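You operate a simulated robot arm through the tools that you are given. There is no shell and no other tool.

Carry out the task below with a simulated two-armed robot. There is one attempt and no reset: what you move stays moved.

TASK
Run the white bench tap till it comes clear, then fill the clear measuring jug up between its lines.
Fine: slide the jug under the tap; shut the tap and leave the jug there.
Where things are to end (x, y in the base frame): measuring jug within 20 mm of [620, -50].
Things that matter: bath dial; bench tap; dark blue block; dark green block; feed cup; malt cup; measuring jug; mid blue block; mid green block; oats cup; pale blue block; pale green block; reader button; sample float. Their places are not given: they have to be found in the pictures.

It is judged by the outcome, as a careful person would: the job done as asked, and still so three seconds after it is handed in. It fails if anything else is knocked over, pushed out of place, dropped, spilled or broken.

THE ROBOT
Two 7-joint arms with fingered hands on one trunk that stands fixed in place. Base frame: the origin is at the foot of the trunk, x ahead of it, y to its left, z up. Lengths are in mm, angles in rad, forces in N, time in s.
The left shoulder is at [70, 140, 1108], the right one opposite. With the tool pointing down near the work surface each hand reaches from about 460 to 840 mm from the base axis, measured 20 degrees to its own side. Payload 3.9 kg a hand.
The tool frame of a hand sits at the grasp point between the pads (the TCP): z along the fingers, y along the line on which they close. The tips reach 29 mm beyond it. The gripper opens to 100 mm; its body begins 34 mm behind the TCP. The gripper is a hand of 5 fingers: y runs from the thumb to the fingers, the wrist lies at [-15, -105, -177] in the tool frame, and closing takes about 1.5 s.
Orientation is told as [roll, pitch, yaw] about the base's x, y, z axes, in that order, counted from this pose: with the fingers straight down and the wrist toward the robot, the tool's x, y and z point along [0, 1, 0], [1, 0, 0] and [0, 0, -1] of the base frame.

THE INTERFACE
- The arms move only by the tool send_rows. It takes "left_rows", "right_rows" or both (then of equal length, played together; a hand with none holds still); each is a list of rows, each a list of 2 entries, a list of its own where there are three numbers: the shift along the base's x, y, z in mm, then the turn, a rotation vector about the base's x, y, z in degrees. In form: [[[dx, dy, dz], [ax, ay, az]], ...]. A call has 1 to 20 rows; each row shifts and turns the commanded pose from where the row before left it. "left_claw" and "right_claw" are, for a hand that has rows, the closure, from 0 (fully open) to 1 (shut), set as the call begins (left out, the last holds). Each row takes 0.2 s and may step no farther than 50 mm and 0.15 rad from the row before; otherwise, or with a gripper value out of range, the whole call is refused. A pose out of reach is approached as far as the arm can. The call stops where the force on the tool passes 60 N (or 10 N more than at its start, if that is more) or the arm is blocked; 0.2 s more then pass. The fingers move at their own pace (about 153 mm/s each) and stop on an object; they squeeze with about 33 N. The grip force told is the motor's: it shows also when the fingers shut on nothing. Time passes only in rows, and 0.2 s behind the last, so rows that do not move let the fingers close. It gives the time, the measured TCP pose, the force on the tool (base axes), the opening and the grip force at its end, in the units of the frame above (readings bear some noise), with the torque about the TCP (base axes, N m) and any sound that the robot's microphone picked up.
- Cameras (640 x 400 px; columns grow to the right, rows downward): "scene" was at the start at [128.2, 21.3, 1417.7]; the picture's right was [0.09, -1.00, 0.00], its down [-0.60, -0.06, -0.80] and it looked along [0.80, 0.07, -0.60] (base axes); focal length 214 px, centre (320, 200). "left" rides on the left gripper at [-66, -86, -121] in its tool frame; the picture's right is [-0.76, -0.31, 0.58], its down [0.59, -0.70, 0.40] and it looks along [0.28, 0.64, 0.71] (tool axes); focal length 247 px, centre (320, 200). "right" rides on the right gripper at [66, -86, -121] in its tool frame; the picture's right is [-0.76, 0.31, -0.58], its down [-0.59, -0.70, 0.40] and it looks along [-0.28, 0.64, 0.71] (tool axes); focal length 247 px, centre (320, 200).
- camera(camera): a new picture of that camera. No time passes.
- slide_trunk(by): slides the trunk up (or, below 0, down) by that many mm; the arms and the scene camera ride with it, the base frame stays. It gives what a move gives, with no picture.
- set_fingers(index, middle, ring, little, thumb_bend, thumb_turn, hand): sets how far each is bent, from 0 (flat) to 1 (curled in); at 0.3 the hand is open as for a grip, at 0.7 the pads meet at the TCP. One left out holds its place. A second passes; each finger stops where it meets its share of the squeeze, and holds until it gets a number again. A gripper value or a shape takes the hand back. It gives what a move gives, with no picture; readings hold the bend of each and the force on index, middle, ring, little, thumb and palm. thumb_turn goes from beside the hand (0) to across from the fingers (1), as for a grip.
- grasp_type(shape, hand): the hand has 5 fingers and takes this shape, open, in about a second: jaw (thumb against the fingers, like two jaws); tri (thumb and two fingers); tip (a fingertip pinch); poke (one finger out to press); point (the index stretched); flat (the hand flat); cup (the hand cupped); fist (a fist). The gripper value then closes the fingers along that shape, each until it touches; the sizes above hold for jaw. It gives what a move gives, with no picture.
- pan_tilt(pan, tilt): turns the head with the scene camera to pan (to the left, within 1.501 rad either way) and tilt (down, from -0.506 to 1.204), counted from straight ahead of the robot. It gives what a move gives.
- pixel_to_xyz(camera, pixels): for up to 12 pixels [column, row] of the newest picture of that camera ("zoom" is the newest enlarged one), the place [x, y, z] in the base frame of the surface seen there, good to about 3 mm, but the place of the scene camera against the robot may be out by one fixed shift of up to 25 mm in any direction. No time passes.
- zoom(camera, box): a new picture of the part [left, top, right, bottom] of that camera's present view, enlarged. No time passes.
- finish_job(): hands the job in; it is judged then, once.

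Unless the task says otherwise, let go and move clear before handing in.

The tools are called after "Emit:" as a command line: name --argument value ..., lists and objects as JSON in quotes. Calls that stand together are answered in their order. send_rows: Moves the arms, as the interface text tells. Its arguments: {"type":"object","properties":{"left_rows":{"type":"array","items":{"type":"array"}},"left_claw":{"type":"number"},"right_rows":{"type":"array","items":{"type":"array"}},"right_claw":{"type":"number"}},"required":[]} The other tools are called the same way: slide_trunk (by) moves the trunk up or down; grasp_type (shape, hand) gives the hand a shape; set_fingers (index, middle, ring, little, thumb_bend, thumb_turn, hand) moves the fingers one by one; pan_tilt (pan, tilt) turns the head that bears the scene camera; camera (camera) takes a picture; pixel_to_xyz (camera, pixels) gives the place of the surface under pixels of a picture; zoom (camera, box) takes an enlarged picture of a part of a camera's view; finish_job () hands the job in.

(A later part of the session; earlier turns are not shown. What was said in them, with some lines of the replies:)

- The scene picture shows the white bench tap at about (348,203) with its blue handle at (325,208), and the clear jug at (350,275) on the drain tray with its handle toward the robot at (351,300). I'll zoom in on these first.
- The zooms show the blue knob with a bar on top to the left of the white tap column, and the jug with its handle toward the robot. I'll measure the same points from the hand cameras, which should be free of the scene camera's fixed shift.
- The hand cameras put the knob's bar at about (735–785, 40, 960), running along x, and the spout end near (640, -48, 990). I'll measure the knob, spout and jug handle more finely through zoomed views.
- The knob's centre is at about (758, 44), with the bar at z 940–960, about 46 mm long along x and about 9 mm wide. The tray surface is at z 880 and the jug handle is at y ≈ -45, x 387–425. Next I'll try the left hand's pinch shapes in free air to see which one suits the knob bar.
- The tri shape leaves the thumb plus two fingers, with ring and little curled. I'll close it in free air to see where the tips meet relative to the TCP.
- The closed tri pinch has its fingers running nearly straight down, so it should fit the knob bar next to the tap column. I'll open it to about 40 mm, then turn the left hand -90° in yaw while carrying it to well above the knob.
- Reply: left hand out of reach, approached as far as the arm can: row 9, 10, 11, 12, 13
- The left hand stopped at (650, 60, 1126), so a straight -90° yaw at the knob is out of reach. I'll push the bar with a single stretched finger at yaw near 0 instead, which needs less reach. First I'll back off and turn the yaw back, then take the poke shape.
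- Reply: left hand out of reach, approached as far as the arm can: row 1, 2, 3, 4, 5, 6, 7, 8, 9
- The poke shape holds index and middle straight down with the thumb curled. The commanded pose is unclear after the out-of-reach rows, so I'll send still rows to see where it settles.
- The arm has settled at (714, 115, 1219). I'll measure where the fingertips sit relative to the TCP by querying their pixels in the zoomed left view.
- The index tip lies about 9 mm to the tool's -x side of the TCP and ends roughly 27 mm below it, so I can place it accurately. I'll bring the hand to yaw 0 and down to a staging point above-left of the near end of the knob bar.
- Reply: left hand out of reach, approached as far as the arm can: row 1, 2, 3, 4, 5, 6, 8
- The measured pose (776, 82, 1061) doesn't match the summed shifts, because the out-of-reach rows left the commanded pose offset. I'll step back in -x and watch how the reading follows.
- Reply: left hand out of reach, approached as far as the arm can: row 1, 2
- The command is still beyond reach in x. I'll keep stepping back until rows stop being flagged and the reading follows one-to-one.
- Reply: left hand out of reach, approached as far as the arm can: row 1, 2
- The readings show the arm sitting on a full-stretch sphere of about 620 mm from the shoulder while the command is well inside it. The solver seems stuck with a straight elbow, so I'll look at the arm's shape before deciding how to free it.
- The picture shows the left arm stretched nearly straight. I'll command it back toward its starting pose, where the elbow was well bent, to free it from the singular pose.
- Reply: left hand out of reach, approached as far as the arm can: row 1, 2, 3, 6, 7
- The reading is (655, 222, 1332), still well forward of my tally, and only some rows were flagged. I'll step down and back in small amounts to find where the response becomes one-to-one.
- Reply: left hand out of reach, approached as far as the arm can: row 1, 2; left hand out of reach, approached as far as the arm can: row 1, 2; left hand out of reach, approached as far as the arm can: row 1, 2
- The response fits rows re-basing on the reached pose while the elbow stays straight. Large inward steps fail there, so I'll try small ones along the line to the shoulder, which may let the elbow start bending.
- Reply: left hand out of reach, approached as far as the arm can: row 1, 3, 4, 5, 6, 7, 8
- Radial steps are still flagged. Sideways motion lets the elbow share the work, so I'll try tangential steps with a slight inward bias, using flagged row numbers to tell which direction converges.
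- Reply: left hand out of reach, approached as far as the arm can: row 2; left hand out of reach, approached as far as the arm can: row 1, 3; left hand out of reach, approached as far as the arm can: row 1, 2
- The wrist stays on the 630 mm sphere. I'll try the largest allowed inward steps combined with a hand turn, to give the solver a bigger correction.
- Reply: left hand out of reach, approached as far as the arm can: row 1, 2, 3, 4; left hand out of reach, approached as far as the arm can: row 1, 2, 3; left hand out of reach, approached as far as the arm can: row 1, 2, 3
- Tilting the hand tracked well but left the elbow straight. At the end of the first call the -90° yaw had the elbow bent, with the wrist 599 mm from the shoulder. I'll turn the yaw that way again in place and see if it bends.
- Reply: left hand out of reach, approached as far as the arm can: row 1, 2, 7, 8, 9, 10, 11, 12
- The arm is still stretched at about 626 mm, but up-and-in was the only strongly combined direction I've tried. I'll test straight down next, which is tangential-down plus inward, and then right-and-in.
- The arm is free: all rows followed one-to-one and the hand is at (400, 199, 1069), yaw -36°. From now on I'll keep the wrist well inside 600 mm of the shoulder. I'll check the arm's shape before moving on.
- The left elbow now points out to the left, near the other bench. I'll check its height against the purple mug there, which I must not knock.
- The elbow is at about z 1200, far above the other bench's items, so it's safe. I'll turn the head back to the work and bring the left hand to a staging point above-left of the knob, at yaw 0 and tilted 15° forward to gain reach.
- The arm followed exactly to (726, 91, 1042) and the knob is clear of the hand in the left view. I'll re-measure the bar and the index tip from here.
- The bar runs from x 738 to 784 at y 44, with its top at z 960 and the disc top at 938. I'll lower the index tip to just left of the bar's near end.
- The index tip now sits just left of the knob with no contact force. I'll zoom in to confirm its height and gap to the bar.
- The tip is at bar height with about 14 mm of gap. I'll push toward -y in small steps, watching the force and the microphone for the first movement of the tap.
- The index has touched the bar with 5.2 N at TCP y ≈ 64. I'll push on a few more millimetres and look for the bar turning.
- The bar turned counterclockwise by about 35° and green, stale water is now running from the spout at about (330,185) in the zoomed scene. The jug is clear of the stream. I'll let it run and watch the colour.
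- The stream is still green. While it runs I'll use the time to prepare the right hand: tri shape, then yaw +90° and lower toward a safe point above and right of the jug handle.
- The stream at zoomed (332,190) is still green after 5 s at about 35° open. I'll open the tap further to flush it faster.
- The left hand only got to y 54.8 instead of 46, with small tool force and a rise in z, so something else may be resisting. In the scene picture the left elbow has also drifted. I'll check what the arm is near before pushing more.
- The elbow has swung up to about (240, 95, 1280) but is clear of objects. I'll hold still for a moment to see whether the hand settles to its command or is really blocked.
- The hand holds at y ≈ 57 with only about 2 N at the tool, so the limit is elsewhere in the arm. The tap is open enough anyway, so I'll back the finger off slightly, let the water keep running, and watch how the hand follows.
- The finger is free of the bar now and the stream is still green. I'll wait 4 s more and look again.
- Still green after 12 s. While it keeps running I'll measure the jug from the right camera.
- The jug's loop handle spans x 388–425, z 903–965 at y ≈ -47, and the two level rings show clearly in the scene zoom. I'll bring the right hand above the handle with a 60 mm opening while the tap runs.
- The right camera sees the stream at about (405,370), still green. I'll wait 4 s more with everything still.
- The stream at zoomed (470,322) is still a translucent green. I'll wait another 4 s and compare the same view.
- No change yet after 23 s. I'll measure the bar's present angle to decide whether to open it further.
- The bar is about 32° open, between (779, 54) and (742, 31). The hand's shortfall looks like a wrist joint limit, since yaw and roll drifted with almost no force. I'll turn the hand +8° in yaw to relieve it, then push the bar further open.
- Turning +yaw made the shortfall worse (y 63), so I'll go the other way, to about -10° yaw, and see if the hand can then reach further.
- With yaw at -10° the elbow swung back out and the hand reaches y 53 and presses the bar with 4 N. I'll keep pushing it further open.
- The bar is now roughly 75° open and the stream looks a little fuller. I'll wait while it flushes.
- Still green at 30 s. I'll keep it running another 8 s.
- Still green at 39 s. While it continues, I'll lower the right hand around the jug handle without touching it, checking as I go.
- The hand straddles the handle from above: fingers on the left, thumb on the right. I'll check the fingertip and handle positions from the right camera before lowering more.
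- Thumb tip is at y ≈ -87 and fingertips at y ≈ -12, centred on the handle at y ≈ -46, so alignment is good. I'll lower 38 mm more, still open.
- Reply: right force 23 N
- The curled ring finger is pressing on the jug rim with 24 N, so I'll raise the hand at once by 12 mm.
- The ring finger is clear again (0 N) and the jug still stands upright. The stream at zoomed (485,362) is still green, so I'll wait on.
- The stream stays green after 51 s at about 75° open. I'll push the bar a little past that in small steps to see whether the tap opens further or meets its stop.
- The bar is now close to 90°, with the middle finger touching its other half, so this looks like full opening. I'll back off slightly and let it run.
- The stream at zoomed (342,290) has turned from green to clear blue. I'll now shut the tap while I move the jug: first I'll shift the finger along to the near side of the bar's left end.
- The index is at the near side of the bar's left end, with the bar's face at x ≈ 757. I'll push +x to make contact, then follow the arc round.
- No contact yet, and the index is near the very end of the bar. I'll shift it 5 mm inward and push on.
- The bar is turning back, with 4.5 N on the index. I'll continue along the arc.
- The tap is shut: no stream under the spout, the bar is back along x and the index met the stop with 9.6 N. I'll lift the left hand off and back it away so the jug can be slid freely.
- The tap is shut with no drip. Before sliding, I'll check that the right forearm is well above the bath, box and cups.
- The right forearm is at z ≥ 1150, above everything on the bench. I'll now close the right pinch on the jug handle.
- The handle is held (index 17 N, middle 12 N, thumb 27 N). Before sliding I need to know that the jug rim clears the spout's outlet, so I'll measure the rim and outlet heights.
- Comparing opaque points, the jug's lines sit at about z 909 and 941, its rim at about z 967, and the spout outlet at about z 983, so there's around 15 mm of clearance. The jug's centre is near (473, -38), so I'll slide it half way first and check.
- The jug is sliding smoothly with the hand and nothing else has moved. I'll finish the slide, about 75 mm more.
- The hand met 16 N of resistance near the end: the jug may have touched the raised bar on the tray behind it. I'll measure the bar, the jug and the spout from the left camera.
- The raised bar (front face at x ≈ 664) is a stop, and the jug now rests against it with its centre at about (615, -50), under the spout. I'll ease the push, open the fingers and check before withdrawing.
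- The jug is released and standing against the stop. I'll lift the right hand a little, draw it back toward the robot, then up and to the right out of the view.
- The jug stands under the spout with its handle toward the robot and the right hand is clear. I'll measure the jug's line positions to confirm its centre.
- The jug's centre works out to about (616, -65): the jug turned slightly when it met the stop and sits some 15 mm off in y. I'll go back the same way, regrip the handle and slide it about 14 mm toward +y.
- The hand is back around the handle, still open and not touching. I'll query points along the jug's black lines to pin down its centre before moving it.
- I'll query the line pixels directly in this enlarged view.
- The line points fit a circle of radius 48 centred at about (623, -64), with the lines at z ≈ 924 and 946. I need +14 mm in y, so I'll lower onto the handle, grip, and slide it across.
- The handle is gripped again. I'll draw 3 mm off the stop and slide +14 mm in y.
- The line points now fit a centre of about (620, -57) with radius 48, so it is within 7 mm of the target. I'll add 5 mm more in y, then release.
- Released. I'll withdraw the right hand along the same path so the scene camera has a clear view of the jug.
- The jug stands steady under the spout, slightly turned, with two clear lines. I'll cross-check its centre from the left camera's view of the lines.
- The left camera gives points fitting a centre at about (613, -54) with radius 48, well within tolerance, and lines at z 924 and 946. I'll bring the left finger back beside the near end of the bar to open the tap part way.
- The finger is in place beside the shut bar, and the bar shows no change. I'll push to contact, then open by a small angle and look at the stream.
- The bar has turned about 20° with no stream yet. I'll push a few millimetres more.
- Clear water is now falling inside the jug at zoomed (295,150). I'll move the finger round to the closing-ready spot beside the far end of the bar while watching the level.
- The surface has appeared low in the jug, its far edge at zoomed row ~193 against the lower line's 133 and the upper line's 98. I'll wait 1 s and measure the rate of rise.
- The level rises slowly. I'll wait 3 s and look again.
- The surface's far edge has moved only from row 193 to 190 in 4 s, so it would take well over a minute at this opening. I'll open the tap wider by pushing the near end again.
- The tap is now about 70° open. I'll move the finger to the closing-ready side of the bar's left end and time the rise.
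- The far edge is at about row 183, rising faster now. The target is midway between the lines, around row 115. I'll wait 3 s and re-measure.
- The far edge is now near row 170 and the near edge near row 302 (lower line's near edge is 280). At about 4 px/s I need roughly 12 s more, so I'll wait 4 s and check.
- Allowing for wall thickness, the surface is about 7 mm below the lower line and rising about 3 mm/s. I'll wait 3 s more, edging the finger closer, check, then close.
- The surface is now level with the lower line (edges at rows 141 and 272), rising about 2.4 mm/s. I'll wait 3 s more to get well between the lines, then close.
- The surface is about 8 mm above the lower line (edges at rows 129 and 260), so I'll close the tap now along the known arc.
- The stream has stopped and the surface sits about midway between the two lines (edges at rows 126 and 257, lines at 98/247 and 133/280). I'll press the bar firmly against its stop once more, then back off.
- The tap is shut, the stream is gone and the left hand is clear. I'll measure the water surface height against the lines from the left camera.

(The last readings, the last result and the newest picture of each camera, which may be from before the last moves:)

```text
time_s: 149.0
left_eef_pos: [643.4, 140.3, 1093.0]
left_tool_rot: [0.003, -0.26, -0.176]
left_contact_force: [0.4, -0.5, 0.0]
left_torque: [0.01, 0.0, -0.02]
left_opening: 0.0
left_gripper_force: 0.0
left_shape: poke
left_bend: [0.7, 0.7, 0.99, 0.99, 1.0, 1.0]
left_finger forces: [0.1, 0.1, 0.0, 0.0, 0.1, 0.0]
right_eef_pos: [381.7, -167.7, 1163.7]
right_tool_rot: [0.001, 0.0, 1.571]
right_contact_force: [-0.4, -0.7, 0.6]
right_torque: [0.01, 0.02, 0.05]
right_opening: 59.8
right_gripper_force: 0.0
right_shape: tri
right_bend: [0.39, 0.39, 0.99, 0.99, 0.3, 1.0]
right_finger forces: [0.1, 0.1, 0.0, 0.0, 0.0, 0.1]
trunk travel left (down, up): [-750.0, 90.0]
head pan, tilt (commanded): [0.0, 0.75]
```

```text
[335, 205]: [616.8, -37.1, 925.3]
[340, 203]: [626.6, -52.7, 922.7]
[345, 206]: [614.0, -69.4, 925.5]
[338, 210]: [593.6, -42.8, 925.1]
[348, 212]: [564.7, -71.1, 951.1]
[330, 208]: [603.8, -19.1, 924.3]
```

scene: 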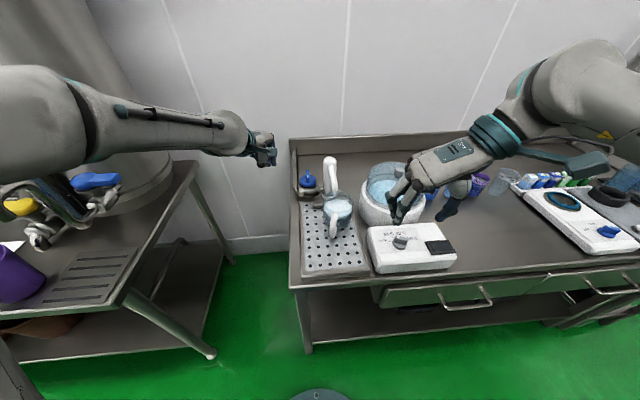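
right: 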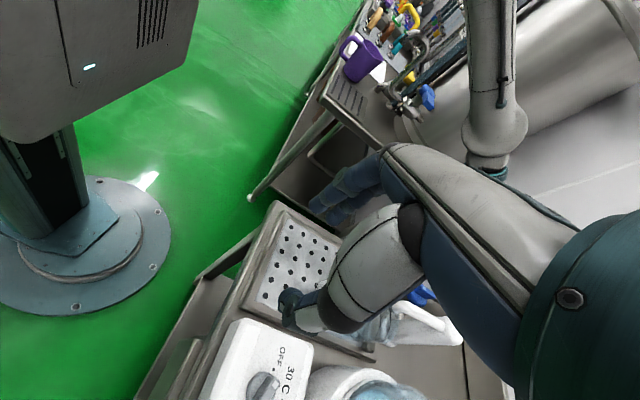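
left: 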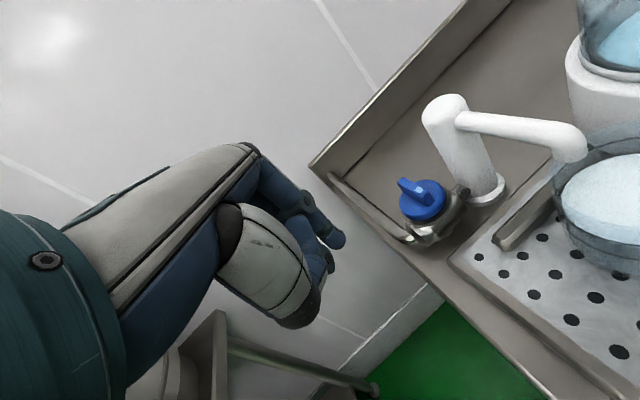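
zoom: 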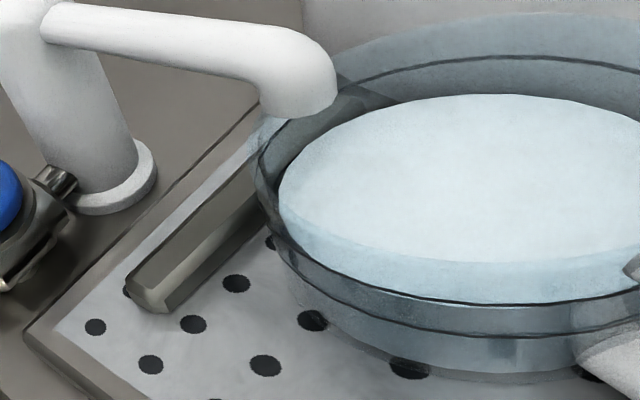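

The water surface is at z ≈ 934.7, midway between the lines at 924 and 946. I'll do a last check of the jug's centre, watching a couple of seconds for any drip or change.

Emit:
send_rows --left_rows '[[[-10, 8, 5], [0, 0, 0]], [[0, 0, 0], [0, 0, 0]], [[0, 0, 0], [0, 0, 0]], [[0, 0, 0], [0, 0, 0]], [[0, 0, 0], [0, 0, 0]], [[0, 0, 0], [0, 0, 0]], [[0, 0, 0], [0, 0, 0]], [[0, 0, 0], [0, 0, 0]], [[0, 0, 0], [0, 0, 0]], [[0, 0, 0], [0, 0, 0]], [[0, 0, 0], [0, 0, 0]], [[0, 0, 0], [0, 0, 0]], [[0, 0, 0], [0, 0, 0]], [[0, 0, 0], [0, 0, 0]], [[0, 0, 0], [0, 0, 0]]]'

Emit:
zoom --camera "left" --box '[520, 110, 640, 290]'

Emit:
pixel_to_xyz --camera "zoom" --pixels '[[450, 180], [300, 180], [350, 250], [420, 120], [560, 200], [600, 120], [450, 300], [360, 281], [560, 305], [400, 290], [500, 306], [620, 296]]'

Emit:
zoom --camera "scene" --box '[315, 180, 360, 240]'

```text
time_s: 152.2
left_eef_pos: [633.4, 149.8, 1098.3]
left_tool_rot: [-0.001, -0.26, -0.175]
left_contact_force: [0.3, -0.8, -0.4]
left_torque: [-0.02, -0.01, 0.01]
left_opening: 0.0
left_gripper_force: 0.0
left_shape: poke
left_bend: [0.7, 0.7, 0.99, 0.99, 1.0, 1.0]
left_finger forces: [0.1, 0.0, 0.0, 0.1, 0.1, 0.0]
right_eef_pos: [381.7, -166.9, 1164.2]
right_tool_rot: [-0.001, 0.001, 1.572]
right_contact_force: [0.7, 0.3, 0.1]
right_torque: [0.01, 0.0, 0.02]
right_opening: 59.6
right_gripper_force: 0.1
right_shape: tri
right_bend: [0.39, 0.39, 0.99, 0.99, 0.3, 1.0]
right_finger forces: [0.0, 0.1, 0.0, 0.1, 0.0, 0.0]
trunk travel left (down, up): [-750.0, 90.0]
head pan, tilt (commanded): [0.0, 0.75]
```

```text
2.22 times, centred on (580, 200) of left
```

zoom: 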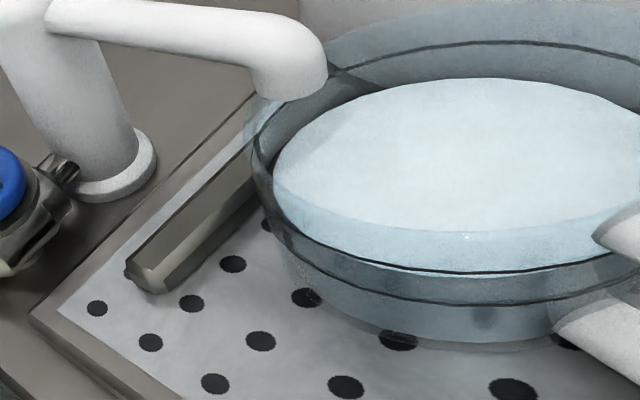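

```text
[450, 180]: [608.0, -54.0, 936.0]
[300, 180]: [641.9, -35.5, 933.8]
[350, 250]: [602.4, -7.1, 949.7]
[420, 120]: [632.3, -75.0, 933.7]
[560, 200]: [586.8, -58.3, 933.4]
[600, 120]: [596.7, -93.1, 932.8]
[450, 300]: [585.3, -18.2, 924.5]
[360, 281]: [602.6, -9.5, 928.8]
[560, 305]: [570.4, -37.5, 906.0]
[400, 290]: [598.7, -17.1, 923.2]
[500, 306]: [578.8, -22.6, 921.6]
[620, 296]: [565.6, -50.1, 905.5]
```

```text
6.67 times, centred on (338, 210) of scene
```

zoom: 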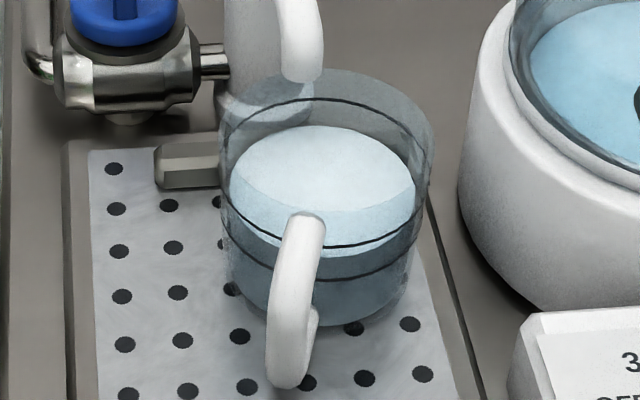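

The level is steady at z ≈ 934 between the lines, the tap is shut with no drip, and the jug's centre at about (614, -54) is within 8 mm of the target. Both hands are clear and nothing else was moved, so I'm handing the job in.

Emit:
finish_job

```text
The job is handed in.
```

The bench tap was run until it came clear. The measuring jug is now under it, filled between its lines, and the tap is shut. I've handed the job in; the result of the judging hasn't come back.

- **Flushing:** The water ran green for about 50 s before turning clear. I shut the tap before moving the jug, so none of the green water went into it.
- **Jug position:** Its centre is at about [614, -54], roughly 8 mm from the [620, -50] target. It ended up turned slightly, with the handle angled to the left.
- **Water level:** The surface is at z ≈ 934, about midway between the lines at z ≈ 924 and 946. It held steady over the last 3 s I watched.
- **Tap:** It is pressed closed against its stop, with no stream or drip seen.

While I was reaching for the jug handle, a curled finger pressed on the rim with about 24 N. I lifted off at once and the jug stayed upright.

Both hands are clear of the tap and jug. I saw nothing else on the bench knocked or spilled.
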